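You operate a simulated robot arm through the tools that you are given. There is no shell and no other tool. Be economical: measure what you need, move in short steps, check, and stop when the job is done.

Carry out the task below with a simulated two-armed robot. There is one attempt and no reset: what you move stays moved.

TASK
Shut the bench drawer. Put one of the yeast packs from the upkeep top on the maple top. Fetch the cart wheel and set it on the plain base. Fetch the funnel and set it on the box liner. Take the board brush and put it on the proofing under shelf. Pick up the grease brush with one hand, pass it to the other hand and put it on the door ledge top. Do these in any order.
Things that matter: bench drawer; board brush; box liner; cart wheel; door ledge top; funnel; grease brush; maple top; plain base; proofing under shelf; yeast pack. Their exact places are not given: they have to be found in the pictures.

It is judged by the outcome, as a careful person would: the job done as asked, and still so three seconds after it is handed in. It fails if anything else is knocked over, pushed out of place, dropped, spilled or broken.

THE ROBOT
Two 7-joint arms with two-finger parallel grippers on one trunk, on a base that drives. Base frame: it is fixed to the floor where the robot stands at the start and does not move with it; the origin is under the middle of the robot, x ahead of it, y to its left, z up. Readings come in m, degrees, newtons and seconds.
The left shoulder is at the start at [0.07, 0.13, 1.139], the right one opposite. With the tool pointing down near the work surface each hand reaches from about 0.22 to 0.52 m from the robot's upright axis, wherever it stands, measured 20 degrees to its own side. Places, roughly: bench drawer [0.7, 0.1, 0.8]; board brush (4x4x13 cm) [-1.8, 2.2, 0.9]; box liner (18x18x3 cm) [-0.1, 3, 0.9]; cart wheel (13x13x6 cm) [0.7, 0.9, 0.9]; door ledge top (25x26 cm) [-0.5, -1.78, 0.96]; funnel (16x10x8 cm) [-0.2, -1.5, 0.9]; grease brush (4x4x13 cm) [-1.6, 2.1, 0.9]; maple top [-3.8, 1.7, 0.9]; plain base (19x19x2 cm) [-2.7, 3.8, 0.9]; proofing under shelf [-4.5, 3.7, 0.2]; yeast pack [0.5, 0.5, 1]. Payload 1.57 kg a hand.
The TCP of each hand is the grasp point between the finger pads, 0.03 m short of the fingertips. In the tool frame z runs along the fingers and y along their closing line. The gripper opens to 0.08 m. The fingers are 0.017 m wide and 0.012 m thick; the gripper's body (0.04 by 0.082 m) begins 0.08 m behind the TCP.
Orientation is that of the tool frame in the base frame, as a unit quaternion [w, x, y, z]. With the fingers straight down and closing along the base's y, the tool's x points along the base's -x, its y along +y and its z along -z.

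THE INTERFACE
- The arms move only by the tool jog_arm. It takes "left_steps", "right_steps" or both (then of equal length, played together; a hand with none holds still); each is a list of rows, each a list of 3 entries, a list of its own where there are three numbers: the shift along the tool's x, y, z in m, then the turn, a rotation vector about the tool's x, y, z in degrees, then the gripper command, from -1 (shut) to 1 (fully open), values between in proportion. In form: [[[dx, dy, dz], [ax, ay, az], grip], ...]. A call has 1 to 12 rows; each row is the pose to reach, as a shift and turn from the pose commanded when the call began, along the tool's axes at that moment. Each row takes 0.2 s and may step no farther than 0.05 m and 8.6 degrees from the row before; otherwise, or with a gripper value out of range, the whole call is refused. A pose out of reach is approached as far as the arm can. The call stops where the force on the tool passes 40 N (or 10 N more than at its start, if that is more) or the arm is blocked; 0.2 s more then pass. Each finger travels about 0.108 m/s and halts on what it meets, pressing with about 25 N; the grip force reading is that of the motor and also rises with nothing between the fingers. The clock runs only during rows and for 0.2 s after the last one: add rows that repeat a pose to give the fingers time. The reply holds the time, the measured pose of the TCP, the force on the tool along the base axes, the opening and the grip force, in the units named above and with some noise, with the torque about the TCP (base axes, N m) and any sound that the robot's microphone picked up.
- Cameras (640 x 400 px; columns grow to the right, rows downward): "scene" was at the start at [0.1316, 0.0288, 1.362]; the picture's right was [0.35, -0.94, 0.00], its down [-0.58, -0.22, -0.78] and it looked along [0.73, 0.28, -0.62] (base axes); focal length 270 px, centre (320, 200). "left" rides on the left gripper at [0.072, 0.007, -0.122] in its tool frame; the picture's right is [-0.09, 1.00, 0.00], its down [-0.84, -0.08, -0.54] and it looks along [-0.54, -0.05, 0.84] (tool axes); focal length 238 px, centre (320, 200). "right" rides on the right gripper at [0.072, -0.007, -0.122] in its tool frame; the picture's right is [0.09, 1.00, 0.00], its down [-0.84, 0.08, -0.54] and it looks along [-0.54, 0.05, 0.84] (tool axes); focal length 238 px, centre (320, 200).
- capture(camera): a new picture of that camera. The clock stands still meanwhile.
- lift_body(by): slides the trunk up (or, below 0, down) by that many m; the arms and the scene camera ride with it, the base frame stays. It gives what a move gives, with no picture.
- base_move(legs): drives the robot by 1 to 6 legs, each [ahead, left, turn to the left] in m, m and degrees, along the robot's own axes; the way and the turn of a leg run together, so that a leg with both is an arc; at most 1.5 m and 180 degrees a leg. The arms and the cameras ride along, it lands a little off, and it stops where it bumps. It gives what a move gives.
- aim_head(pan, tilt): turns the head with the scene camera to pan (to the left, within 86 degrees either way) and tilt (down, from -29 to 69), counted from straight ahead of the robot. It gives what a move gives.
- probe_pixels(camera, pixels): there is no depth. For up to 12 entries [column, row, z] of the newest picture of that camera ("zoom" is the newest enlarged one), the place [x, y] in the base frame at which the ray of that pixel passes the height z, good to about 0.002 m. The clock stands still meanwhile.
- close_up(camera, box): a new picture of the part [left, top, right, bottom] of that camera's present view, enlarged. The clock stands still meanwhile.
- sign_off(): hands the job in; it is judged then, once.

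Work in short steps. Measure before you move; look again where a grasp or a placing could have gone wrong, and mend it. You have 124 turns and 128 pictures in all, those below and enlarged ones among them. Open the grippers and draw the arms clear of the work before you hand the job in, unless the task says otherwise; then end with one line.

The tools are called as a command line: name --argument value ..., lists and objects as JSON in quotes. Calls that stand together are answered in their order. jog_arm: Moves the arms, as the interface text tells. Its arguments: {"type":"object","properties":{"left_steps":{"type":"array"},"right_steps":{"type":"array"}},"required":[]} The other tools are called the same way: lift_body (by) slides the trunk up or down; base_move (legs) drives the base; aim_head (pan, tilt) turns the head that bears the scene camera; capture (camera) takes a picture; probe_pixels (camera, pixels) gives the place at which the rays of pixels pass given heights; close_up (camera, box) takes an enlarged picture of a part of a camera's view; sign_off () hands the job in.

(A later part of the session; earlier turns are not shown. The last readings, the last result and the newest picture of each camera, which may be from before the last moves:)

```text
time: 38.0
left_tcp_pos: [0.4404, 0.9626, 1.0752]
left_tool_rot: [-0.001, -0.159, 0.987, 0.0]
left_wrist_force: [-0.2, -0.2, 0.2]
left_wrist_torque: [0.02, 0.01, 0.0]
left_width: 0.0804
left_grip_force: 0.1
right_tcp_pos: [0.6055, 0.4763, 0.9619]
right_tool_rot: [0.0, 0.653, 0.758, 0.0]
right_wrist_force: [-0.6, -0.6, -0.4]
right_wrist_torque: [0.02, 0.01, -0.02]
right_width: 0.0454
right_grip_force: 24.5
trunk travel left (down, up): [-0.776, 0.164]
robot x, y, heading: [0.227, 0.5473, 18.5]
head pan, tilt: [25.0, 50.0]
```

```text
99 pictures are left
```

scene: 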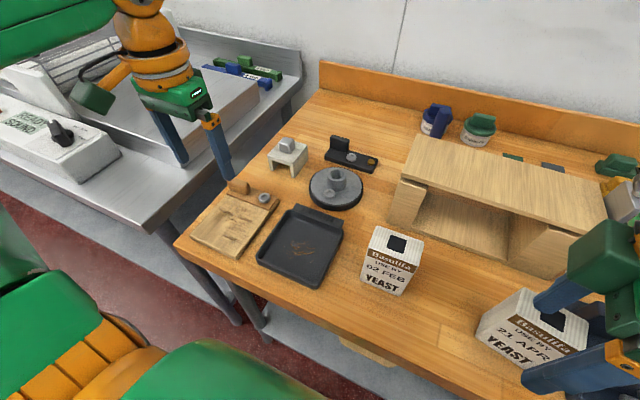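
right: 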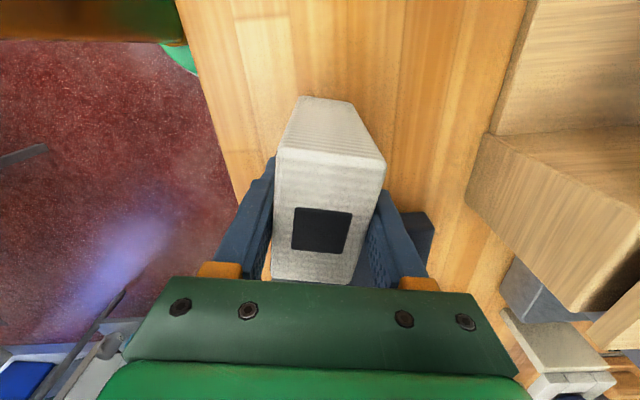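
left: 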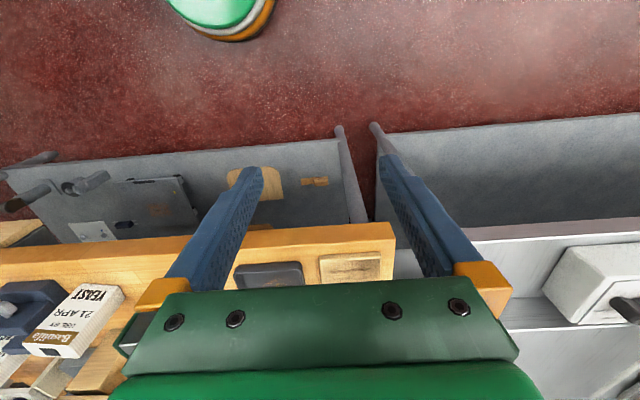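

Pack held (45 mm). I lift it and bring the open left hand above the wheel at the same time, then look.

jog_arm --right_steps '[[[0, 0, -0.04], [0, 0, 0], -1], [[0, 0, -0.08], [0, 0, 0], -1], [[0, 0, -0.12], [0, 0, 0], -1], [[0, 0, -0.16], [0, 0, 0], -1], [[0, 0, -0.17], [0, 0, 0], -1], [[0, 0, -0.17], [0, 0, 0], -1]]' --left_steps '[[[-0.03, -0.03, 0], [0, 0, 0], 1], [[-0.06, -0.06, 0], [0, 0, 0], 1], [[-0.09, -0.09, 0], [0, 0, 0], 1], [[-0.12, -0.12, 0], [0, 0, 0], 1], [[-0.145, -0.15, 0], [0, 0, 0], 1], [[-0.1577, -0.1629, 0], [0, 0, 0], 1]]'

capture --camera "left"

capture --camera "scene"

```text
time: 39.4
left_tcp_pos: [0.5745, 0.866, 1.0557]
left_tool_rot: [0.0, -0.159, 0.987, 0.0]
left_wrist_force: [0.9, 0.2, -1.0]
left_wrist_torque: [0.02, 0.0, -0.01]
left_width: 0.0799
left_grip_force: 0.2
left hand out of reach, approached as far as the arm can: row 4, 5, 6
right_tcp_pos: [0.6055, 0.4754, 1.1316]
right_tool_rot: [-0.001, 0.653, 0.757, 0.0]
right_wrist_force: [0.3, 0.3, -1.1]
right_wrist_torque: [0.01, 0.02, -0.01]
right_width: 0.0
right_grip_force: 20.7
trunk travel left (down, up): [-0.776, 0.164]
robot x, y, heading: [0.2315, 0.5468, 18.1]
head pan, tilt: [25.0, 50.0]
```

```text
98 pictures are left
```

left: 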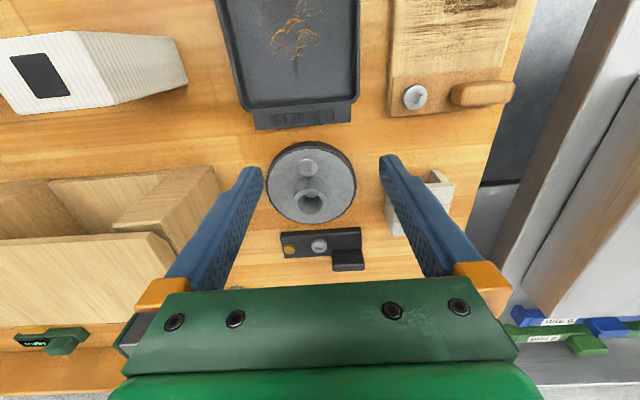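

```text
97 pictures are left
```

scene: 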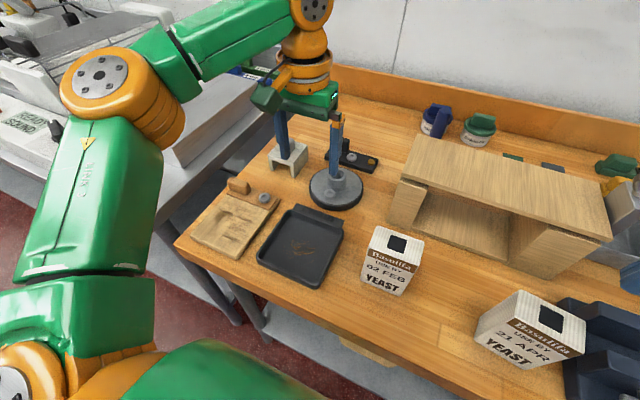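

The right hand is empty (width 0): the pack slipped out on lifting and seems still upright at its place. I look at it with the right camera.

capture --camera "right"

close_up --camera "scene" --box '[440, 260, 640, 385]'

```text
96 pictures are left
```

right: 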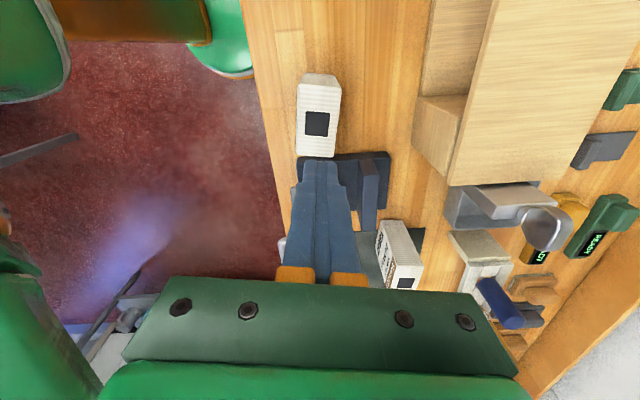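

```text
3.20 times, centred on (540, 322) of scene
```

zoom: 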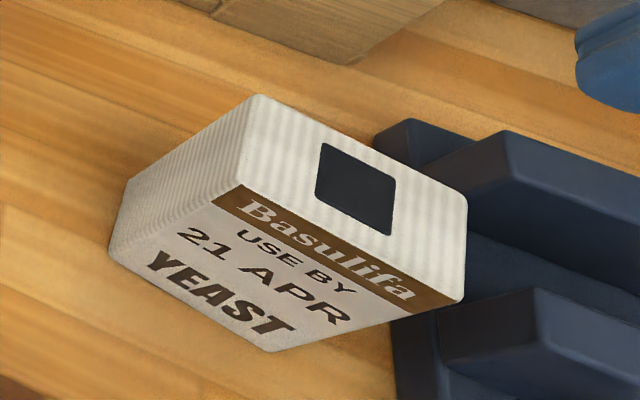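

probe_pixels --camera "right" --pixels '[[317, 124, 1.0], [298, 80, 1.0], [340, 82, 1.0], [334, 158, 1.0], [297, 154, 1.0], [390, 160, 0.95]]'

```text
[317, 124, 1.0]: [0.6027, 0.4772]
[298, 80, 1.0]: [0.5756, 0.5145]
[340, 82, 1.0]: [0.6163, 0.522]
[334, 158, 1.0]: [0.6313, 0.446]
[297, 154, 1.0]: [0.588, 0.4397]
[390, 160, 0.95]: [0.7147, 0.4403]
```

The pack is unmoved at (0.603, 0.480). I regrip lower (z 0.942), and lift gently by 2 cm to check the hold.

jog_arm --right_steps '[[[0.002, -0.002, 0.0], [0, 0, 0], 0.7], [[0.0039, -0.002, 0.03], [0, 0, 0], 0.7], [[0.0039, -0.002, 0.06], [0, 0, 0], 0.7], [[0.0039, -0.002, 0.1], [0, 0, 0], 0.7], [[0.0039, -0.002, 0.14], [0, 0, 0], 0.7], [[0.0039, -0.002, 0.175], [0, 0, 0], 0.7], [[0.0039, -0.002, 0.1896], [0, 0, 0], 0.7], [[0.0039, -0.002, 0.1896], [0, 0, 0], -1], [[0.0039, -0.002, 0.1896], [0, 0, 0], -1], [[0.0039, -0.002, 0.1896], [0, 0, 0], -1], [[0.0039, -0.002, 0.182], [0, 0, 0], -1], [[0.0039, -0.002, 0.172], [0, 0, 0], -1]]'

jog_arm --right_steps '[[[0, 0, -0.005], [0, 0, 0], -1], [[0, 0, -0.01], [0, 0, 0], -1], [[0, 0, -0.015], [0, 0, 0], -1], [[0, 0, -0.02], [0, 0, 0], -1]]'

capture --camera "right"

```text
time: 42.0
left_tcp_pos: [0.5751, 0.8659, 1.0564]
left_tool_rot: [0.001, -0.158, 0.987, 0.0]
left_wrist_force: [-0.4, -0.8, 0.4]
left_wrist_torque: [0.0, 0.0, -0.03]
left_width: 0.0799
left_grip_force: 0.1
right_tcp_pos: [0.6036, 0.4803, 0.9604]
right_tool_rot: [0.0, 0.652, 0.758, -0.001]
right_wrist_force: [-0.1, -0.2, -0.8]
right_wrist_torque: [0.04, 0.0, 0.0]
right_width: 0.0445
right_grip_force: 25.0
trunk travel left (down, up): [-0.776, 0.164]
robot x, y, heading: [0.2306, 0.5498, 18.2]
head pan, tilt: [25.0, 50.0]
```

```text
time: 43.0
left_tcp_pos: [0.5749, 0.8683, 1.0559]
left_tool_rot: [0.0, -0.158, 0.987, 0.0]
left_wrist_force: [0.1, 0.7, 0.4]
left_wrist_torque: [0.0, 0.03, 0.03]
left_width: 0.0802
left_grip_force: 0.1
right_tcp_pos: [0.6028, 0.4798, 0.9809]
right_tool_rot: [0.0, 0.653, 0.757, -0.001]
right_wrist_force: [0.2, -0.5, -0.1]
right_wrist_torque: [0.01, 0.02, 0.03]
right_width: 0.0442
right_grip_force: 25.2
trunk travel left (down, up): [-0.776, 0.164]
robot x, y, heading: [0.2276, 0.545, 18.3]
head pan, tilt: [25.0, 50.0]
```

```text
94 pictures are left
```

right: 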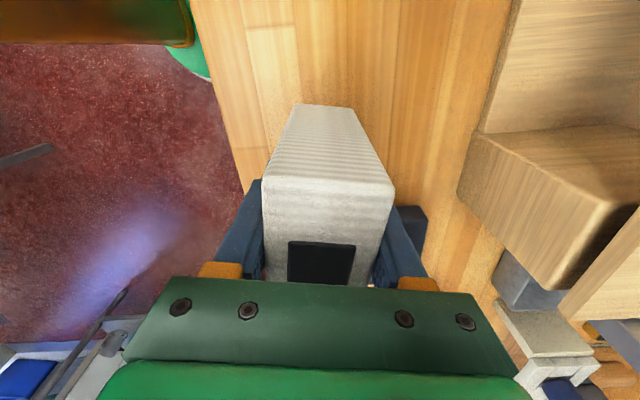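

The pads still hold 44 mm; I lift 4 cm more, slowly, and check whether the pack comes along.

jog_arm --right_steps '[[[0, 0, -0.01], [0, 0, 0], -1], [[0, 0, -0.02], [0, 0, 0], -1], [[0, 0, -0.03], [0, 0, 0], -1], [[0, 0, -0.04], [0, 0, 0], -1]]'

aim_head --pan -10 --tilt 55

capture --camera "scene"

```text
time: 44.0
left_tcp_pos: [0.5737, 0.8672, 1.0554]
left_tool_rot: [0.0, -0.157, 0.988, 0.0]
left_wrist_force: [0.0, 0.4, 0.5]
left_wrist_torque: [-0.02, 0.01, 0.06]
left_width: 0.0801
left_grip_force: 0.0
right_tcp_pos: [0.6032, 0.4805, 1.0207]
right_tool_rot: [-0.001, 0.653, 0.757, 0.0]
right_wrist_force: [-0.5, -0.4, -1.3]
right_wrist_torque: [0.0, -0.01, 0.0]
right_width: 0.0444
right_grip_force: 25.9
trunk travel left (down, up): [-0.776, 0.164]
robot x, y, heading: [0.2285, 0.5469, 18.0]
head pan, tilt: [25.0, 50.0]
```

```text
time: 45.0
left_tcp_pos: [0.5748, 0.8662, 1.0548]
left_tool_rot: [0.001, -0.158, 0.987, 0.0]
left_wrist_force: [-0.6, -0.1, 0.8]
left_wrist_torque: [0.02, 0.02, 0.04]
left_width: 0.08
left_grip_force: 0.1
right_tcp_pos: [0.604, 0.4805, 1.0202]
right_tool_rot: [-0.001, 0.653, 0.758, -0.001]
right_wrist_force: [0.7, -0.2, -1.1]
right_wrist_torque: [-0.03, 0.0, 0.02]
right_width: 0.0444
right_grip_force: 24.4
trunk travel left (down, up): [-0.776, 0.164]
robot x, y, heading: [0.2299, 0.5483, 18.3]
head pan, tilt: [-10.0, 55.0]
```

```text
93 pictures are left
```

scene: 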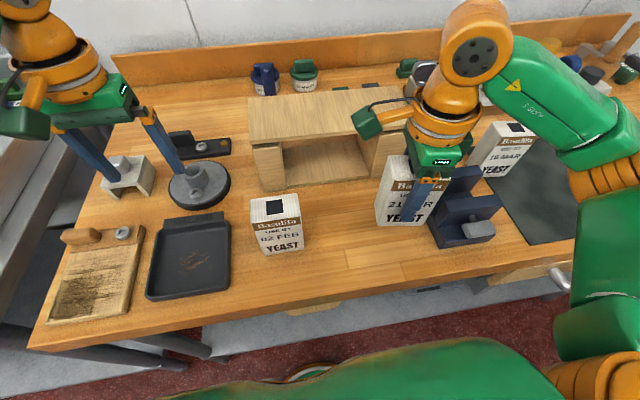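

The pack is now in the hand. I raise it slowly to z≈1.09 and re-measure the hub in the left picture (310,193).

probe_pixels --camera "left" --pixels '[[310, 196, 0.96], [311, 183, 0.922], [309, 165, 0.93], [267, 183, 0.922], [355, 183, 0.922]]'

jog_arm --right_steps '[[[0, 0, -0.01], [0, 0, 0], -1], [[0, 0, -0.025], [0, 0, 0], -1], [[0, 0, -0.04], [0, 0, 0], -1], [[0, 0, -0.055], [0, 0, 0], -1], [[0, 0, -0.07], [0, 0, 0], -1]]'

base_move --legs '[[0.035, 0, 0]]'

capture --camera "left"

```text
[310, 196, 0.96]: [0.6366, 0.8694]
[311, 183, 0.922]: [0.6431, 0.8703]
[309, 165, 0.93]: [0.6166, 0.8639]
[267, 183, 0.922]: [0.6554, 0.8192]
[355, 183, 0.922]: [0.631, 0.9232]
```

```text
time: 46.2
left_tcp_pos: [0.5745, 0.8661, 1.0567]
left_tool_rot: [0.001, -0.159, 0.987, -0.001]
left_wrist_force: [0.3, 0.2, 0.2]
left_wrist_torque: [-0.01, -0.01, 0.0]
left_width: 0.0798
left_grip_force: 0.0
right_tcp_pos: [0.603, 0.4795, 1.0907]
right_tool_rot: [0.0, 0.653, 0.758, 0.001]
right_wrist_force: [-0.5, -0.3, 0.7]
right_wrist_torque: [-0.03, -0.01, -0.03]
right_width: 0.0445
right_grip_force: 24.8
trunk travel left (down, up): [-0.776, 0.164]
robot x, y, heading: [0.2307, 0.5472, 18.0]
head pan, tilt: [-10.0, 55.0]
```

```text
time: 47.0
left_tcp_pos: [0.6018, 0.8754, 1.0582]
left_tool_rot: [0.003, -0.159, 0.987, 0.001]
left_wrist_force: [-0.5, -0.3, 0.1]
left_wrist_torque: [0.04, -0.02, -0.01]
left_width: 0.08
left_grip_force: 0.0
right_tcp_pos: [0.6317, 0.4884, 1.0924]
right_tool_rot: [0.001, 0.652, 0.758, 0.003]
right_wrist_force: [-0.6, 0.5, 0.0]
right_wrist_torque: [0.02, -0.01, 0.04]
right_width: 0.0444
right_grip_force: 24.5
trunk travel left (down, up): [-0.776, 0.164]
robot x, y, heading: [0.2614, 0.5607, 18.2]
head pan, tilt: [-10.0, 55.0]
```

```text
92 pictures are left
```

left: 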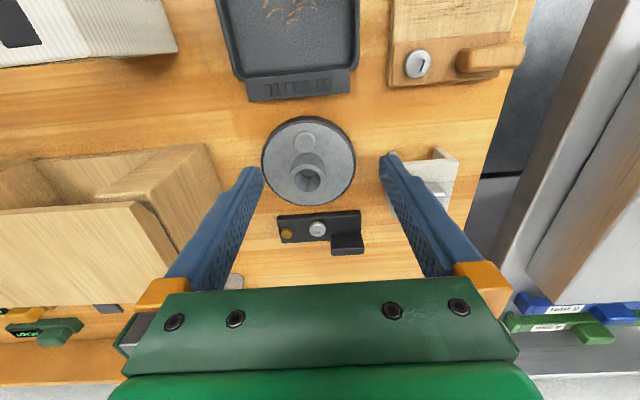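

I probe the hub again at this nearer pose.

probe_pixels --camera "left" --pixels '[[308, 176, 0.96], [309, 161, 0.922], [308, 143, 0.93], [262, 161, 0.922], [355, 161, 0.922], [386, 180, 0.95], [310, 216, 0.92]]'

close_up --camera "left" --box '[240, 100, 480, 250]'

```text
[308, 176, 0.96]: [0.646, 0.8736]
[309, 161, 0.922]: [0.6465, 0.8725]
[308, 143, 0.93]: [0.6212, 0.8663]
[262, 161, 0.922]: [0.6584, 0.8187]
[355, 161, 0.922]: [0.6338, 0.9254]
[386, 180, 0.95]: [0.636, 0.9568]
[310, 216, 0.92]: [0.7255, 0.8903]
```

```text
2.67 times, centred on (360, 175) of left
```

zoom: 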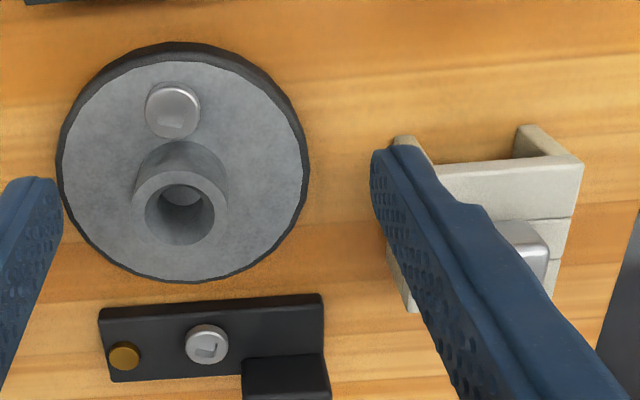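

Hub at about (0.647, 0.873). I move the left hand over it, tips still above the hub, and check.

jog_arm --left_steps '[[[-0.02, -0.008, 0], [0, 0, 0], 1], [[-0.042, -0.0162, 0.01], [0, 0, 0], 1], [[-0.042, -0.0162, 0.04], [0, 0, 0], 1]]'

capture --camera "left"

aim_head --pan 20 --tilt 50

capture --camera "scene"

```text
time: 47.8
left_tcp_pos: [0.6168, 0.8786, 1.0117]
left_tool_rot: [0.001, -0.159, 0.987, -0.001]
left_wrist_force: [1.0, 0.5, 0.0]
left_wrist_torque: [0.0, 0.01, 0.01]
left_width: 0.0801
left_grip_force: 0.0
left hand out of reach, approached as far as the arm can: row 1, 2, 3
right_tcp_pos: [0.6373, 0.4914, 1.0895]
right_tool_rot: [0.0, 0.653, 0.758, 0.0]
right_wrist_force: [0.6, 0.9, 0.4]
right_wrist_torque: [-0.03, 0.0, -0.01]
right_width: 0.0443
right_grip_force: 25.5
trunk travel left (down, up): [-0.776, 0.164]
robot x, y, heading: [0.2659, 0.5603, 18.4]
head pan, tilt: [-10.0, 55.0]
```

```text
90 pictures are left
```

left: 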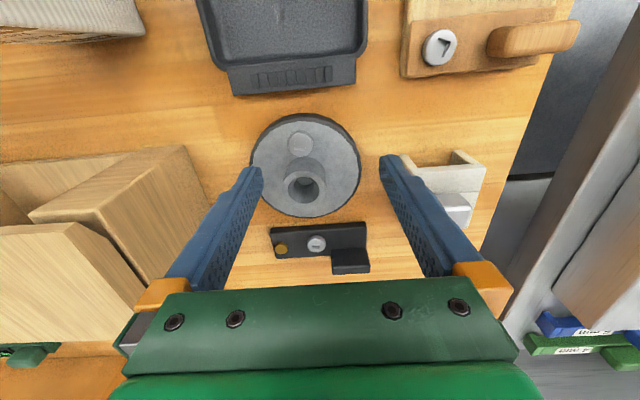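

```text
time: 48.8
left_tcp_pos: [0.6158, 0.8798, 1.0131]
left_tool_rot: [0.002, -0.158, 0.987, -0.002]
left_wrist_force: [0.6, 0.0, 0.2]
left_wrist_torque: [-0.01, 0.0, 0.02]
left_width: 0.0799
left_grip_force: 0.1
right_tcp_pos: [0.6357, 0.4908, 1.0896]
right_tool_rot: [0.0, 0.653, 0.758, 0.001]
right_wrist_force: [-0.2, -0.2, -0.1]
right_wrist_torque: [0.0, -0.01, 0.02]
right_width: 0.0446
right_grip_force: 25.1
trunk travel left (down, up): [-0.776, 0.164]
robot x, y, heading: [0.2641, 0.5594, 18.3]
head pan, tilt: [20.0, 50.0]
```

```text
89 pictures are left
```

scene: 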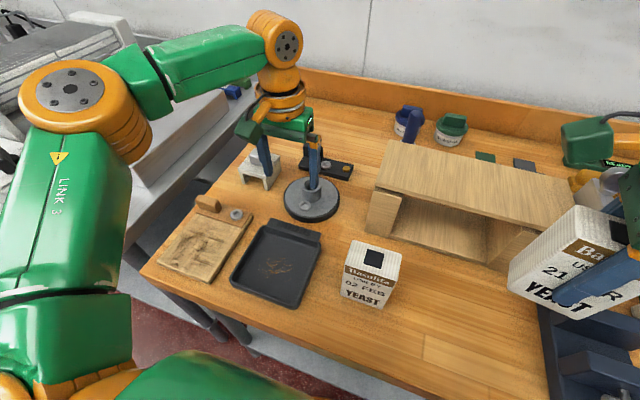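

Still ~4 cm short with the tool vertical. I'll tilt the fingers 16° forward to gain reach; first I re-measure the hub here.

probe_pixels --camera "left" --pixels '[[304, 186, 0.96], [306, 164, 0.922], [300, 144, 0.93], [280, 190, 0.96], [326, 190, 0.96]]'

jog_arm --left_steps '[[[0.0, -0.01, -0.02], [0, -8, 0], 1], [[-0.01, -0.014, -0.02], [0, -16, 0], 1], [[-0.03, -0.014, -0.02], [0, -16, 0], 1]]'

capture --camera "left"

```text
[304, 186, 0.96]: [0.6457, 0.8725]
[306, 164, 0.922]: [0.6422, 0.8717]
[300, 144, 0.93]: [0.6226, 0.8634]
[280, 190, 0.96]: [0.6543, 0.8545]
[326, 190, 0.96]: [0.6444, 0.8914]
```

```text
time: 49.6
left_tcp_pos: [0.6499, 0.8756, 1.0318]
left_tool_rot: [0.138, -0.156, 0.978, 0.022]
left_wrist_force: [0.6, 0.8, -0.4]
left_wrist_torque: [-0.05, 0.04, -0.02]
left_width: 0.08
left_grip_force: 0.0
right_tcp_pos: [0.6369, 0.4899, 1.0902]
right_tool_rot: [-0.001, 0.653, 0.758, 0.0]
right_wrist_force: [0.4, -0.4, -0.4]
right_wrist_torque: [0.0, -0.01, 0.0]
right_width: 0.0447
right_grip_force: 25.1
trunk travel left (down, up): [-0.776, 0.164]
robot x, y, heading: [0.2633, 0.5575, 18.4]
head pan, tilt: [20.0, 50.0]
```

```text
88 pictures are left
```

left: 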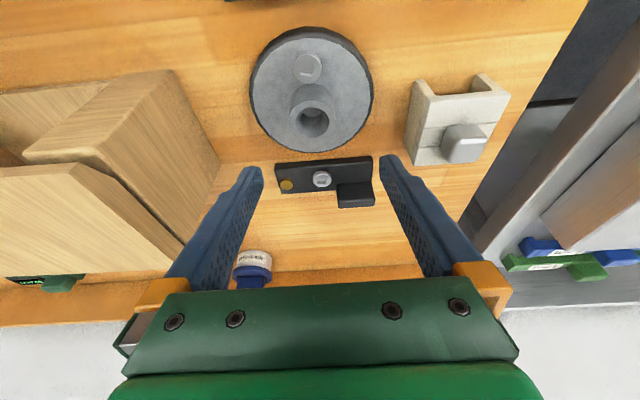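

Reach is fine with the tilt. I confirm the hub position from this view, then lower.

probe_pixels --camera "left" --pixels '[[313, 119, 0.96], [311, 88, 0.922], [293, 122, 0.96], [335, 122, 0.96], [308, 66, 0.93]]'

```text
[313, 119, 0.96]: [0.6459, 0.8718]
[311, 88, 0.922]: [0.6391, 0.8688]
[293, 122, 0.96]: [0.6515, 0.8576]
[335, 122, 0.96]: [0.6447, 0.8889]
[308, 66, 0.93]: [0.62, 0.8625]
```

Hub agreed at (0.645, 0.871). I lower along the vertical to z 0.961 and close.

jog_arm --left_steps '[[[0.0143, -0.0025, 0.023], [0, 0, 0], 1], [[0.021, -0.0025, 0.047], [0, 0, 0], 1], [[0.0264, -0.0025, 0.0662], [0, 0, 0], 1], [[0.0264, -0.0025, 0.0662], [0, 0, 0], -1], [[0.0264, -0.0025, 0.0662], [0, 0, 0], -1], [[0.0264, -0.0025, 0.0662], [0, 0, 0], -1]]'

capture --camera "left"

```text
time: 51.0
left_tcp_pos: [0.6416, 0.867, 0.964]
left_tool_rot: [0.14, -0.157, 0.977, 0.022]
left_wrist_force: [-1.3, -2.6, 10.2]
left_wrist_torque: [-0.08, 0.03, 0.02]
left_width: 0.0
left_grip_force: 21.2
right_tcp_pos: [0.6336, 0.4875, 1.0902]
right_tool_rot: [0.0, 0.653, 0.758, 0.003]
right_wrist_force: [0.2, 0.7, -1.0]
right_wrist_torque: [0.03, -0.01, -0.01]
right_width: 0.0443
right_grip_force: 24.7
trunk travel left (down, up): [-0.776, 0.164]
robot x, y, heading: [0.2672, 0.5551, 18.2]
head pan, tilt: [20.0, 50.0]
```

```text
87 pictures are left
```

left: 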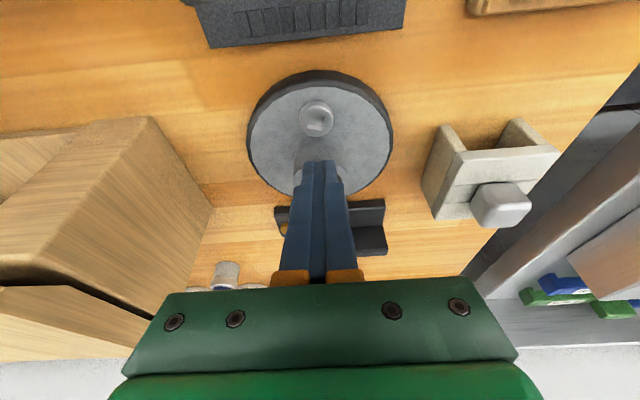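

The fingers shut on nothing, with 10 N upward force: the tips rest on the hub top, so it's lower than assumed (~0.935). I raise, open and look again.

jog_arm --left_steps '[[[-0.0083, 0, -0.0288], [0, 0, 0], -1], [[-0.0083, 0, -0.0288], [0, 0, 0], 1], [[-0.0083, 0, -0.0288], [0, 0, 0], 1], [[-0.0083, 0, -0.0288], [0, 0, 0], 1]]'

close_up --camera "left" --box '[220, 50, 460, 200]'

close_up --camera "scene" --box '[220, 110, 380, 230]'

```text
time: 52.0
left_tcp_pos: [0.6433, 0.8722, 0.9931]
left_tool_rot: [0.138, -0.157, 0.978, 0.022]
left_wrist_force: [-0.4, 0.3, -0.3]
left_wrist_torque: [0.0, -0.03, 0.04]
left_width: 0.0797
left_grip_force: 0.0
right_tcp_pos: [0.6365, 0.4916, 1.0899]
right_tool_rot: [0.0, 0.652, 0.758, -0.001]
right_wrist_force: [-0.6, 0.6, 0.1]
right_wrist_torque: [-0.02, 0.0, -0.01]
right_width: 0.0443
right_grip_force: 25.0
trunk travel left (down, up): [-0.776, 0.164]
robot x, y, heading: [0.2618, 0.5599, 18.2]
head pan, tilt: [20.0, 50.0]
```

```text
2.67 times, centred on (340, 125) of left
```

zoom: 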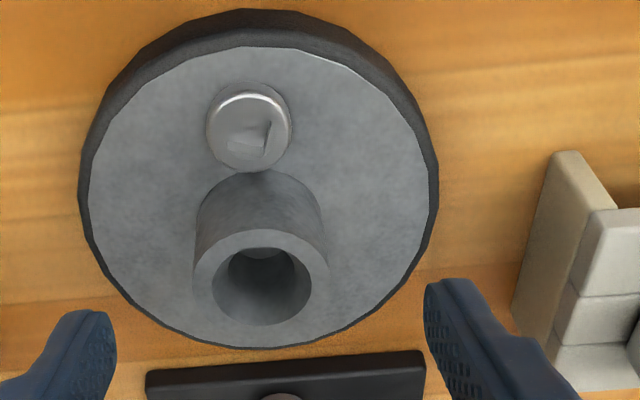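

```text
3.33 times, centred on (300, 170) of scene
```

zoom: 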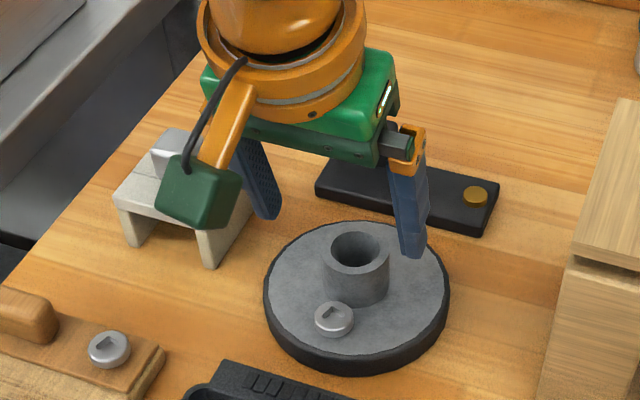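

The scene zoom shows the hub (357,250) nearer to the robot and to the right than the midpoint between fingertips. I triangulate carefully with both cameras.

probe_pixels --camera "zoom" --pixels '[[357, 250, 0.96], [357, 250, 0.95], [357, 250, 0.94], [357, 290, 0.925], [357, 290, 0.915], [410, 252, 0.96], [262, 214, 0.96], [263, 290, 0.915], [449, 285, 0.915]]'

capture --camera "left"

probe_pixels --camera "left" --pixels '[[318, 153, 0.96], [318, 153, 0.95], [318, 153, 0.94], [318, 125, 0.925], [318, 125, 0.915], [253, 124, 0.915], [382, 121, 0.915]]'

```text
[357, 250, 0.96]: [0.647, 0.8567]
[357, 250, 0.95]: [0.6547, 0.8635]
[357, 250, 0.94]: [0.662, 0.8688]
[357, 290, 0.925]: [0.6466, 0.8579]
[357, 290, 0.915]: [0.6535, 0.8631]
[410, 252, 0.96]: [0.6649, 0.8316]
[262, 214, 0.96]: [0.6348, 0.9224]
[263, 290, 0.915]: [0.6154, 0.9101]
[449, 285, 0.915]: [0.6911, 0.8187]
```

```text
84 pictures are left
```

left: 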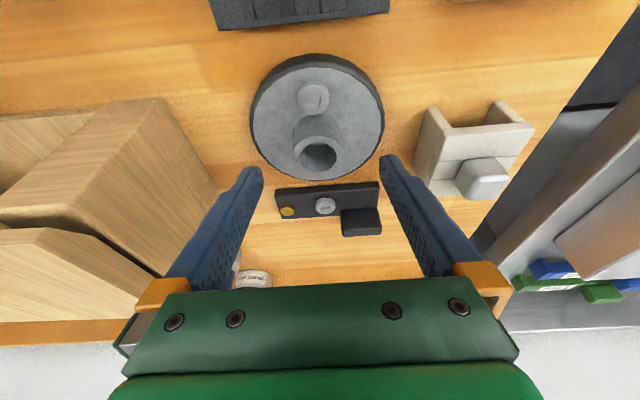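

```text
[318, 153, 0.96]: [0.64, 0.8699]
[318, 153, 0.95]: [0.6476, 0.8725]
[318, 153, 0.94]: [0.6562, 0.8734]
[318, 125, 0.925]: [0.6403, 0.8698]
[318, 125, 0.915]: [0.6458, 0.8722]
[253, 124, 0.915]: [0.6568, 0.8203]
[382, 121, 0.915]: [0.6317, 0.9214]
```

Scene and hand rays meet at z≈0.933, hub top at (0.664, 0.8745), matching the contact. I shift 2 cm deeper, lower around the hub to z 0.925, and close.

jog_arm --left_steps '[[[-0.0196, -0.0042, 0.0056], [0, 0, 0], 1], [[-0.0196, -0.0042, 0.0056], [0, 0, 0], 1], [[-0.012, -0.0042, 0.032], [0, 0, 0], 1], [[-0.005, -0.0042, 0.056], [0, 0, 0], 1], [[-0.0008, -0.0042, 0.071], [0, 0, 0], 1]]'

capture --camera "left"

close_up --camera "scene" --box '[220, 110, 380, 230]'

```text
time: 53.2
left_tcp_pos: [0.6528, 0.8762, 0.9309]
left_tool_rot: [0.143, -0.157, 0.977, 0.023]
left_wrist_force: [4.2, 5.2, 17.7]
left_wrist_torque: [0.32, -0.08, -0.41]
left_width: 0.0798
left_grip_force: 0.1
left hand out of reach, approached as far as the arm can: row 4, 5
right_tcp_pos: [0.6362, 0.489, 1.0917]
right_tool_rot: [0.0, 0.652, 0.758, 0.002]
right_wrist_force: [0.1, -0.1, -0.5]
right_wrist_torque: [0.01, -0.02, 0.01]
right_width: 0.0444
right_grip_force: 25.1
trunk travel left (down, up): [-0.776, 0.164]
robot x, y, heading: [0.2642, 0.5567, 18.0]
head pan, tilt: [20.0, 50.0]
```

```text
83 pictures are left
```

left: 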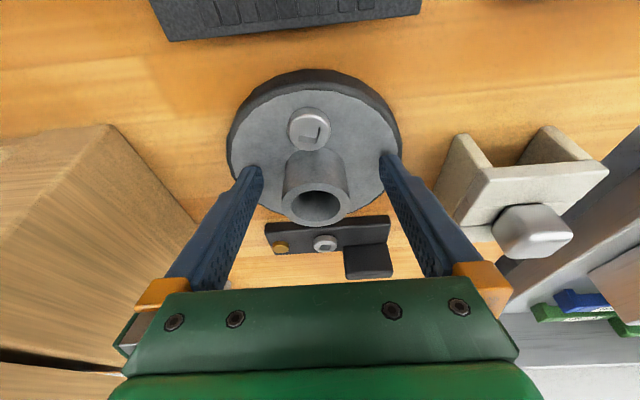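

```text
3.33 times, centred on (300, 170) of scene
```

zoom: 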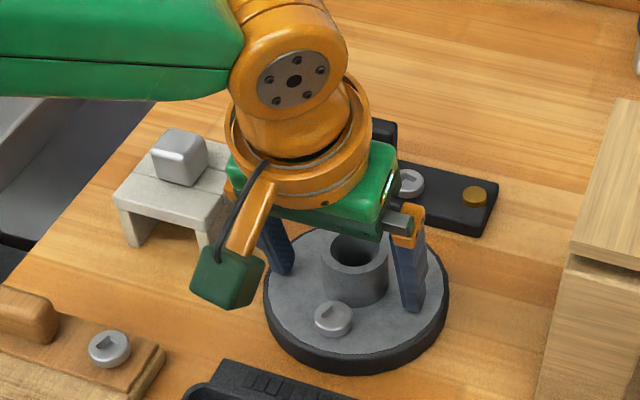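

The fingers straddle the hub and touch the disc (17 N). I raise 4 mm, tilt 4° more to get 8 mm deeper, and close.

jog_arm --left_steps '[[[-0.0015, 0, -0.005], [0, 0, 0], 1], [[-0.01, 0, -0.0025], [0, -4, 0], 1], [[-0.01, 0, -0.0025], [0, -4, 0], 1], [[-0.01, 0, -0.0025], [0, -4, 0], -1], [[-0.01, 0, -0.0025], [0, -4, 0], -1], [[-0.01, 0, -0.0025], [0, -4, 0], -1]]'

capture --camera "left"

```text
time: 54.6
left_tcp_pos: [0.6611, 0.8789, 0.9344]
left_tool_rot: [0.172, -0.155, 0.972, 0.027]
left_wrist_force: [0.6, -1.6, 0.5]
left_wrist_torque: [0.01, 0.01, 0.0]
left_width: 0.0432
left_grip_force: 25.0
right_tcp_pos: [0.6365, 0.4898, 1.0897]
right_tool_rot: [-0.001, 0.653, 0.758, 0.001]
right_wrist_force: [0.1, -0.8, 0.3]
right_wrist_torque: [0.0, -0.01, 0.04]
right_width: 0.0445
right_grip_force: 25.0
trunk travel left (down, up): [-0.776, 0.164]
robot x, y, heading: [0.2623, 0.5599, 18.3]
head pan, tilt: [20.0, 50.0]
```

```text
81 pictures are left
```

left: 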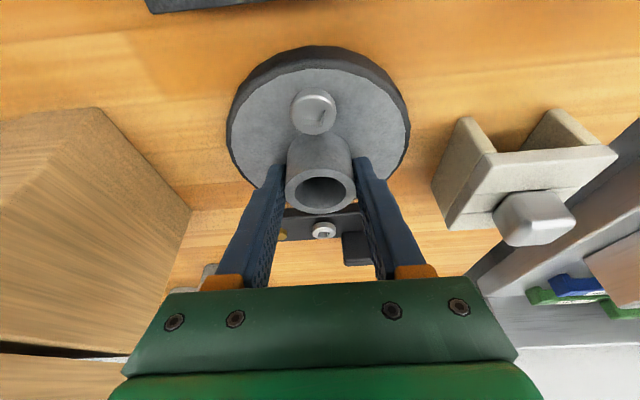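

Hub gripped (43 mm). I raise with the trunk by 0.14 m so both held things rise evenly, then look.

lift_body --by 0.04

lift_body --by 0.1

capture --camera "scene"

```text
time: 55.4
left_tcp_pos: [0.6622, 0.8814, 0.9733]
left_tool_rot: [0.171, -0.157, 0.972, 0.026]
left_wrist_force: [-0.2, 0.5, -4.7]
left_wrist_torque: [0.0, 0.02, 0.01]
left_width: 0.0431
left_grip_force: 24.8
right_tcp_pos: [0.6381, 0.4919, 1.1297]
right_tool_rot: [0.0, 0.653, 0.757, 0.0]
right_wrist_force: [0.5, 0.1, -1.1]
right_wrist_torque: [-0.01, -0.01, -0.03]
right_width: 0.0445
right_grip_force: 25.0
trunk travel left (down, up): [-0.816, 0.124]
robot x, y, heading: [0.2615, 0.558, 18.2]
head pan, tilt: [20.0, 50.0]
```

```text
time: 56.8
left_tcp_pos: [0.6612, 0.8808, 1.0731]
left_tool_rot: [0.172, -0.156, 0.972, 0.027]
left_wrist_force: [-0.2, -0.4, -6.0]
left_wrist_torque: [0.0, -0.02, -0.01]
left_width: 0.043
left_grip_force: 24.8
right_tcp_pos: [0.6382, 0.4913, 1.2306]
right_tool_rot: [0.0, 0.653, 0.757, -0.001]
right_wrist_force: [-0.2, -0.3, -0.7]
right_wrist_torque: [0.03, -0.04, 0.02]
right_width: 0.0444
right_grip_force: 24.7
trunk travel left (down, up): [-0.916, 0.024]
robot x, y, heading: [0.2633, 0.5583, 18.4]
head pan, tilt: [20.0, 50.0]
```

```text
80 pictures are left
```

scene: 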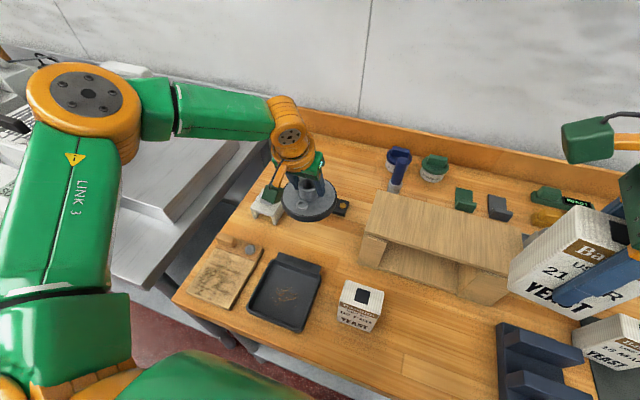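

Both objects are held. I back off 0.5 m from the bench and look around to the left and rear for a route.

base_move --legs '[[-0.5, 0, 0]]'

jog_arm --left_steps '[[[0.02, 0, -0.01], [0, 0, 0], -1], [[0.045, 0, -0.02], [0, 0, 0], -1], [[0.07, 0, -0.03], [0, 0, 0], -1], [[0.1, 0, -0.04], [0, 0, 0], -1], [[0.12, 0, -0.045], [0, 0, 0], -1]]'

aim_head --pan 86 --tilt 20

capture --camera "scene"

```text
time: 59.7
left_tcp_pos: [0.1922, 0.7264, 1.0728]
left_tool_rot: [0.171, -0.156, 0.973, 0.026]
left_wrist_force: [-0.6, 0.3, -5.8]
left_wrist_torque: [-0.05, 0.03, 0.0]
left_width: 0.0431
left_grip_force: 25.1
right_tcp_pos: [0.1675, 0.3355, 1.2288]
right_tool_rot: [0.001, 0.653, 0.757, -0.001]
right_wrist_force: [0.0, 0.0, -0.2]
right_wrist_torque: [0.0, 0.0, 0.04]
right_width: 0.0442
right_grip_force: 25.2
trunk travel left (down, up): [-0.916, 0.024]
robot x, y, heading: [-0.2084, 0.4009, 18.0]
head pan, tilt: [20.0, 50.0]
```

```text
time: 60.9
left_tcp_pos: [0.0665, 0.6855, 1.0758]
left_tool_rot: [0.173, -0.155, 0.972, 0.026]
left_wrist_force: [0.4, -0.3, -3.6]
left_wrist_torque: [0.02, -0.01, 0.01]
left_width: 0.0428
left_grip_force: 24.5
right_tcp_pos: [0.1634, 0.3357, 1.2306]
right_tool_rot: [0.001, 0.654, 0.757, 0.0]
right_wrist_force: [0.5, 0.3, 0.2]
right_wrist_torque: [0.01, -0.03, 0.0]
right_width: 0.0443
right_grip_force: 25.2
trunk travel left (down, up): [-0.916, 0.024]
robot x, y, heading: [-0.2066, 0.4058, 18.2]
head pan, tilt: [20.0, 50.0]
```

```text
time: 62.2
left_tcp_pos: [0.0678, 0.6862, 1.0756]
left_tool_rot: [0.172, -0.156, 0.972, 0.027]
left_wrist_force: [-0.8, 0.8, -5.5]
left_wrist_torque: [-0.03, 0.03, 0.0]
left_width: 0.0431
left_grip_force: 24.7
right_tcp_pos: [0.1648, 0.3351, 1.23]
right_tool_rot: [0.0, 0.653, 0.757, -0.001]
right_wrist_force: [-1.1, -0.9, -0.9]
right_wrist_torque: [0.03, 0.01, -0.02]
right_width: 0.0444
right_grip_force: 25.2
trunk travel left (down, up): [-0.916, 0.024]
robot x, y, heading: [-0.2077, 0.4067, 18.1]
head pan, tilt: [85.9, 20.0]
```

```text
79 pictures are left
```

scene: 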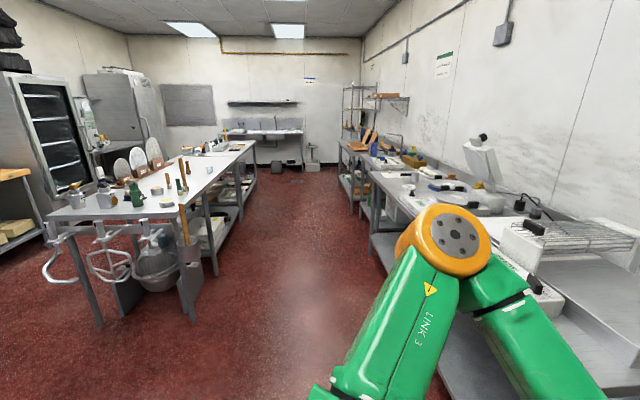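

An island table lies on the left (near end 50–185, row 215), a wood-topped bench at far left (0–30,175). I probe corners and zoom.

probe_pixels --camera "scene" --pixels '[[48, 216, 0.88], [182, 209, 0.88], [255, 142, 0.88], [185, 186, 0.88], [182, 192, 0.88], [168, 204, 0.88], [30, 175, 0.88], [375, 180, 0.88], [338, 145, 0.88], [195, 325, 0.0], [100, 325, 0.0]]'

close_up --camera "scene" --box '[0, 110, 280, 285]'

```text
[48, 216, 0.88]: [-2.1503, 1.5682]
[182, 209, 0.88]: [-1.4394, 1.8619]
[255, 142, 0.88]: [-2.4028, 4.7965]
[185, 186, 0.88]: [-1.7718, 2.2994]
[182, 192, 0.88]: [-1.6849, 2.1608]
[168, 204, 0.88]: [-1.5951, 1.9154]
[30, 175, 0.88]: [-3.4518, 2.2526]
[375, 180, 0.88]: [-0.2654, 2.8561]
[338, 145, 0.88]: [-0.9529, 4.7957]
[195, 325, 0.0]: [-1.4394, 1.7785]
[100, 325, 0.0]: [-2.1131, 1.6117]
```

```text
2.29 times, centred on (140, 198) of scene
```

zoom: 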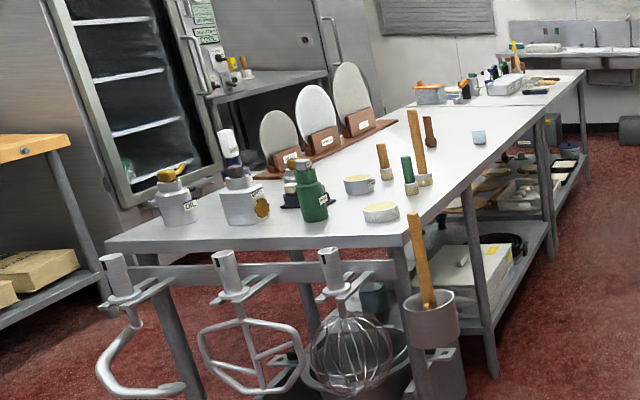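

The room is turned 18°; the island spans n −1.56…−0.80, t 2.2…5.3, with the maple bench beyond it. I turn round to face it and look.

base_move --legs '[[0, 0, 160]]'

aim_head --pan -10 --tilt 15

capture --camera "scene"

aim_head --pan -55 --tilt 15

capture --camera "scene"

```text
time: 69.2
left_tcp_pos: [-0.5667, 0.2389, 1.0753]
left_tool_rot: [-0.006, 0.984, -0.025, -0.174]
left_wrist_force: [-0.1, 0.4, -5.0]
left_wrist_torque: [0.03, -0.01, 0.0]
left_width: 0.0429
left_grip_force: 25.4
right_tcp_pos: [-0.532, 0.5994, 1.2299]
right_tool_rot: [0.0, -0.625, 0.781, 0.0]
right_wrist_force: [0.6, -0.5, -0.7]
right_wrist_torque: [0.0, -0.02, 0.0]
right_width: 0.0443
right_grip_force: 24.6
trunk travel left (down, up): [-0.916, 0.024]
robot x, y, heading: [-0.2072, 0.4039, 177.3]
head pan, tilt: [85.9, 20.0]
```

```text
time: 70.9
left_tcp_pos: [-0.5667, 0.2388, 1.0762]
left_tool_rot: [-0.005, 0.985, -0.025, -0.173]
left_wrist_force: [-1.0, 1.0, -5.3]
left_wrist_torque: [-0.01, -0.05, 0.0]
left_width: 0.043
left_grip_force: 25.1
right_tcp_pos: [-0.5325, 0.5987, 1.2307]
right_tool_rot: [0.0, -0.626, 0.78, 0.0]
right_wrist_force: [-0.5, -1.1, -0.1]
right_wrist_torque: [0.02, -0.04, 0.02]
right_width: 0.0445
right_grip_force: 25.1
trunk travel left (down, up): [-0.916, 0.024]
robot x, y, heading: [-0.2057, 0.4033, 177.0]
head pan, tilt: [-10.0, 15.0]
```

```text
77 pictures are left
```

scene: 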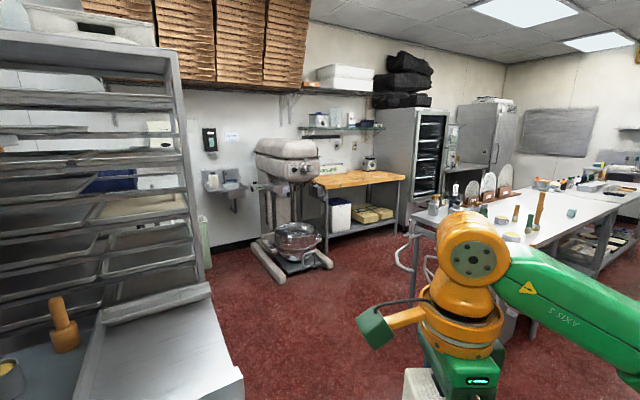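

```text
time: 72.0
left_tcp_pos: [-0.567, 0.2398, 1.0756]
left_tool_rot: [-0.005, 0.984, -0.024, -0.175]
left_wrist_force: [0.5, 0.0, -4.8]
left_wrist_torque: [-0.01, -0.06, -0.03]
left_width: 0.0433
left_grip_force: 24.7
right_tcp_pos: [-0.5332, 0.6003, 1.23]
right_tool_rot: [0.0, -0.625, 0.781, 0.0]
right_wrist_force: [0.1, -1.1, 0.1]
right_wrist_torque: [0.03, 0.01, -0.01]
right_width: 0.0446
right_grip_force: 25.1
trunk travel left (down, up): [-0.916, 0.024]
robot x, y, heading: [-0.2103, 0.4017, 177.2]
head pan, tilt: [-55.0, 15.0]
```

```text
76 pictures are left
```

scene: 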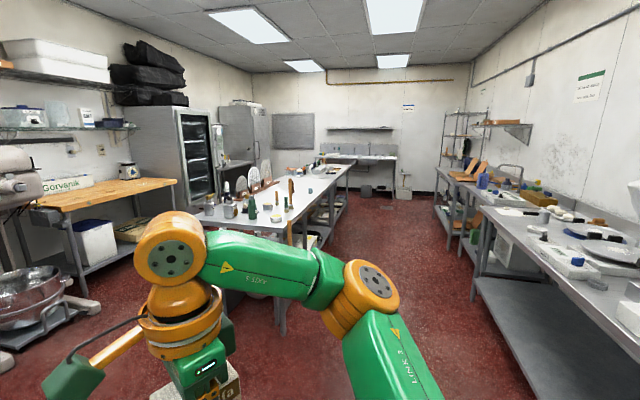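

I see the maple bench (front edge 40–177 in this view) with the mixer to its left. I probe it and the mixer's footprint.

probe_pixels --camera "scene" --pixels '[[62, 210, 0.88], [177, 181, 0.88], [100, 310, 0.0], [75, 290, 0.0], [185, 250, 0.0], [250, 330, 0.0], [135, 190, 0.88], [195, 212, 0.88], [285, 225, 0.88]]'

close_up --camera "scene" --box '[0, 90, 240, 240]'

```text
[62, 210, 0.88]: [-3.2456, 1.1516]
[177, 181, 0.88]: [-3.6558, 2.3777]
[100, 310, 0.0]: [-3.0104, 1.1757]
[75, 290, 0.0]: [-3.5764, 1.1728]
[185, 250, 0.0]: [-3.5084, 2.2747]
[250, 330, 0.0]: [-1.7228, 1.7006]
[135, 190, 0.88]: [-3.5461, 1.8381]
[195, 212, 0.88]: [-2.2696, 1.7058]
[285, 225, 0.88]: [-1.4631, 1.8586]
```

```text
2.67 times, centred on (120, 165) of scene
```

zoom: 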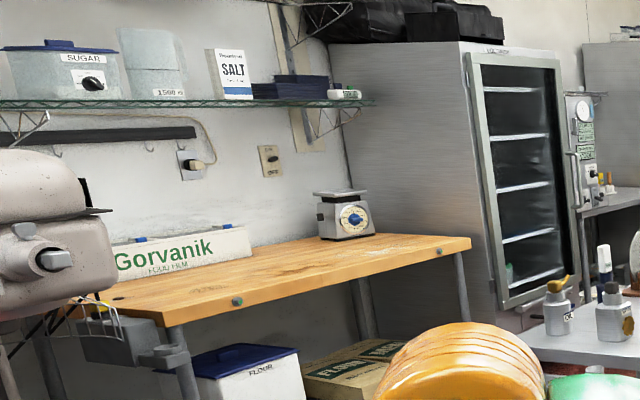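

Maple front edge is n≈−2.73, t 2.1…3.3. Before driving I check the nearby rack/worktop at my front left, looking down.

aim_head --pan 15 --tilt 35

capture --camera "scene"

probe_pixels --camera "scene" --pixels '[[420, 230, 0.0], [500, 80, 0.0], [420, 200, 0.88], [520, 120, 0.0]]'

```text
time: 73.4
left_tcp_pos: [-0.5666, 0.2397, 1.0746]
left_tool_rot: [-0.006, 0.984, -0.024, -0.175]
left_wrist_force: [-0.3, 0.9, -4.9]
left_wrist_torque: [0.02, 0.01, -0.03]
left_width: 0.043
left_grip_force: 24.7
right_tcp_pos: [-0.532, 0.5999, 1.2305]
right_tool_rot: [0.0, -0.625, 0.781, 0.0]
right_wrist_force: [0.4, -0.6, -0.8]
right_wrist_torque: [0.05, 0.01, 0.01]
right_width: 0.0444
right_grip_force: 24.8
trunk travel left (down, up): [-0.916, 0.024]
robot x, y, heading: [-0.2096, 0.4066, 176.9]
head pan, tilt: [15.0, 35.0]
```

```text
74 pictures are left
```

scene: 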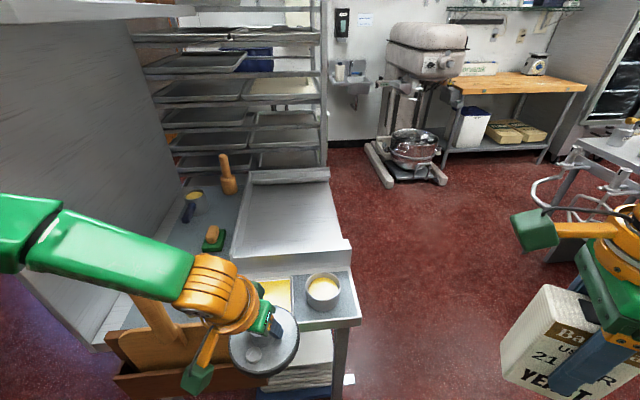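

```text
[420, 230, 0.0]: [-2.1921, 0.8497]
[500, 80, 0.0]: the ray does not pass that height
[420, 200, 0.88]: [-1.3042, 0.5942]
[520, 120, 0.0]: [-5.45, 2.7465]
```

A counter sits just ahead-left, with my wheel hand near or above it. I probe its edges.

probe_pixels --camera "scene" --pixels '[[360, 318, 0.88], [346, 272, 0.88], [350, 240, 0.98], [328, 172, 0.98], [325, 165, 0.88], [340, 395, 0.0], [325, 150, 0.0], [275, 370, 0.95], [440, 180, 0.0], [380, 182, 0.0]]'

```text
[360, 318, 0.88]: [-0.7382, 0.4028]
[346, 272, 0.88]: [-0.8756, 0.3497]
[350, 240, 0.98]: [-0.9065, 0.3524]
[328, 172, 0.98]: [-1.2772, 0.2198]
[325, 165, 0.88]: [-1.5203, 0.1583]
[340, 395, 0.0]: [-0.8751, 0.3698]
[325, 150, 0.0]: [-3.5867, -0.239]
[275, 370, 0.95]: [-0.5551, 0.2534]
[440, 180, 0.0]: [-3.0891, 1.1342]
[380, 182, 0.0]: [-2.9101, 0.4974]
```

The counter occupies t<0.61; mixer feet end at n≈−2.6, t 1.4–2.0. I slide to t≈1.3 first, then turn to face −n and drive down the open lane to n≈−1.9.

base_move --legs '[[0.305, -0.79, 0], [0, 0, 21], [1.0, 0, 0], [0.8, 0, 0]]'

aim_head --pan -20 --tilt 35

capture --camera "scene"

```text
time: 87.7
left_tcp_pos: [-2.4562, 0.3478, 1.0745]
left_tool_rot: [0.028, 0.972, 0.16, -0.172]
left_wrist_force: [0.1, -0.3, -5.2]
left_wrist_torque: [0.03, -0.01, 0.03]
left_width: 0.0432
left_grip_force: 24.9
right_tcp_pos: [-2.557, 0.6964, 1.2308]
right_tool_rot: [0.001, 0.76, -0.65, -0.001]
right_wrist_force: [-0.9, 0.6, -1.2]
right_wrist_torque: [0.0, -0.03, -0.03]
right_width: 0.0442
right_grip_force: 25.6
trunk travel left (down, up): [-0.916, 0.024]
robot x, y, heading: [-2.1845, 0.635, -161.2]
head pan, tilt: [15.0, 35.0]
```

```text
time: 88.7
left_tcp_pos: [-2.4582, 0.347, 1.0753]
left_tool_rot: [0.026, 0.972, 0.159, -0.172]
left_wrist_force: [-0.3, -0.6, -5.7]
left_wrist_torque: [0.03, -0.01, 0.0]
left_width: 0.0432
left_grip_force: 25.0
right_tcp_pos: [-2.5583, 0.6961, 1.2303]
right_tool_rot: [-0.001, 0.759, -0.651, 0.0]
right_wrist_force: [0.6, -0.2, -0.9]
right_wrist_torque: [0.01, -0.03, -0.01]
right_width: 0.0445
right_grip_force: 24.8
trunk travel left (down, up): [-0.916, 0.024]
robot x, y, heading: [-2.1853, 0.6337, -161.3]
head pan, tilt: [-20.0, 35.0]
```

```text
73 pictures are left
```

scene: 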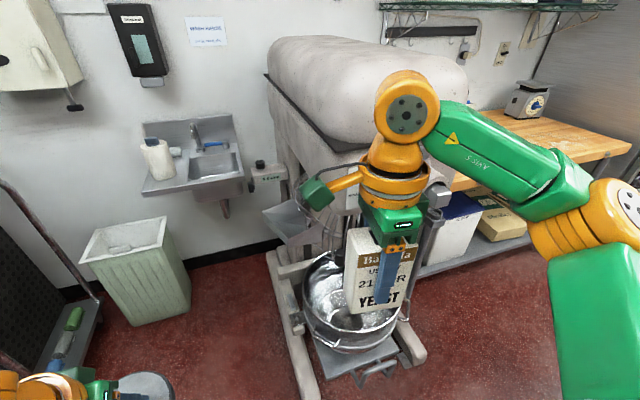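

I check the mixer's front extent before strafing past it.

probe_pixels --camera "scene" --pixels '[[425, 360, 0.0], [305, 395, 0.0], [395, 370, 0.3], [350, 340, 0.6], [435, 190, 1.0], [455, 190, 0.88], [632, 150, 0.88]]'

aim_head --pan -80 --tilt 35

capture --camera "scene"

```text
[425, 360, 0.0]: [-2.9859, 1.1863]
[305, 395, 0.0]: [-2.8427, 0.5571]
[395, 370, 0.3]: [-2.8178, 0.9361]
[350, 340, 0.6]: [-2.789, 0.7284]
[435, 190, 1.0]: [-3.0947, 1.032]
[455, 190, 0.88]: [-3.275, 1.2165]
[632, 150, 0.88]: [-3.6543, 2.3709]
```

```text
time: 90.0
left_tcp_pos: [-2.4587, 0.3478, 1.0748]
left_tool_rot: [0.027, 0.972, 0.16, -0.171]
left_wrist_force: [-0.2, 0.5, -4.1]
left_wrist_torque: [0.05, -0.03, -0.01]
left_width: 0.0432
left_grip_force: 25.0
right_tcp_pos: [-2.5572, 0.6954, 1.2305]
right_tool_rot: [0.0, 0.76, -0.65, -0.001]
right_wrist_force: [0.4, -0.2, -0.8]
right_wrist_torque: [0.02, -0.01, -0.01]
right_width: 0.0445
right_grip_force: 25.1
trunk travel left (down, up): [-0.916, 0.024]
robot x, y, heading: [-2.1865, 0.6316, -161.4]
head pan, tilt: [-80.0, 35.0]
```

```text
72 pictures are left
```

scene: 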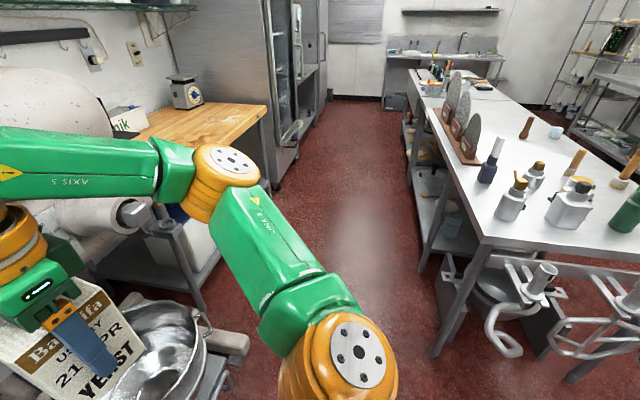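

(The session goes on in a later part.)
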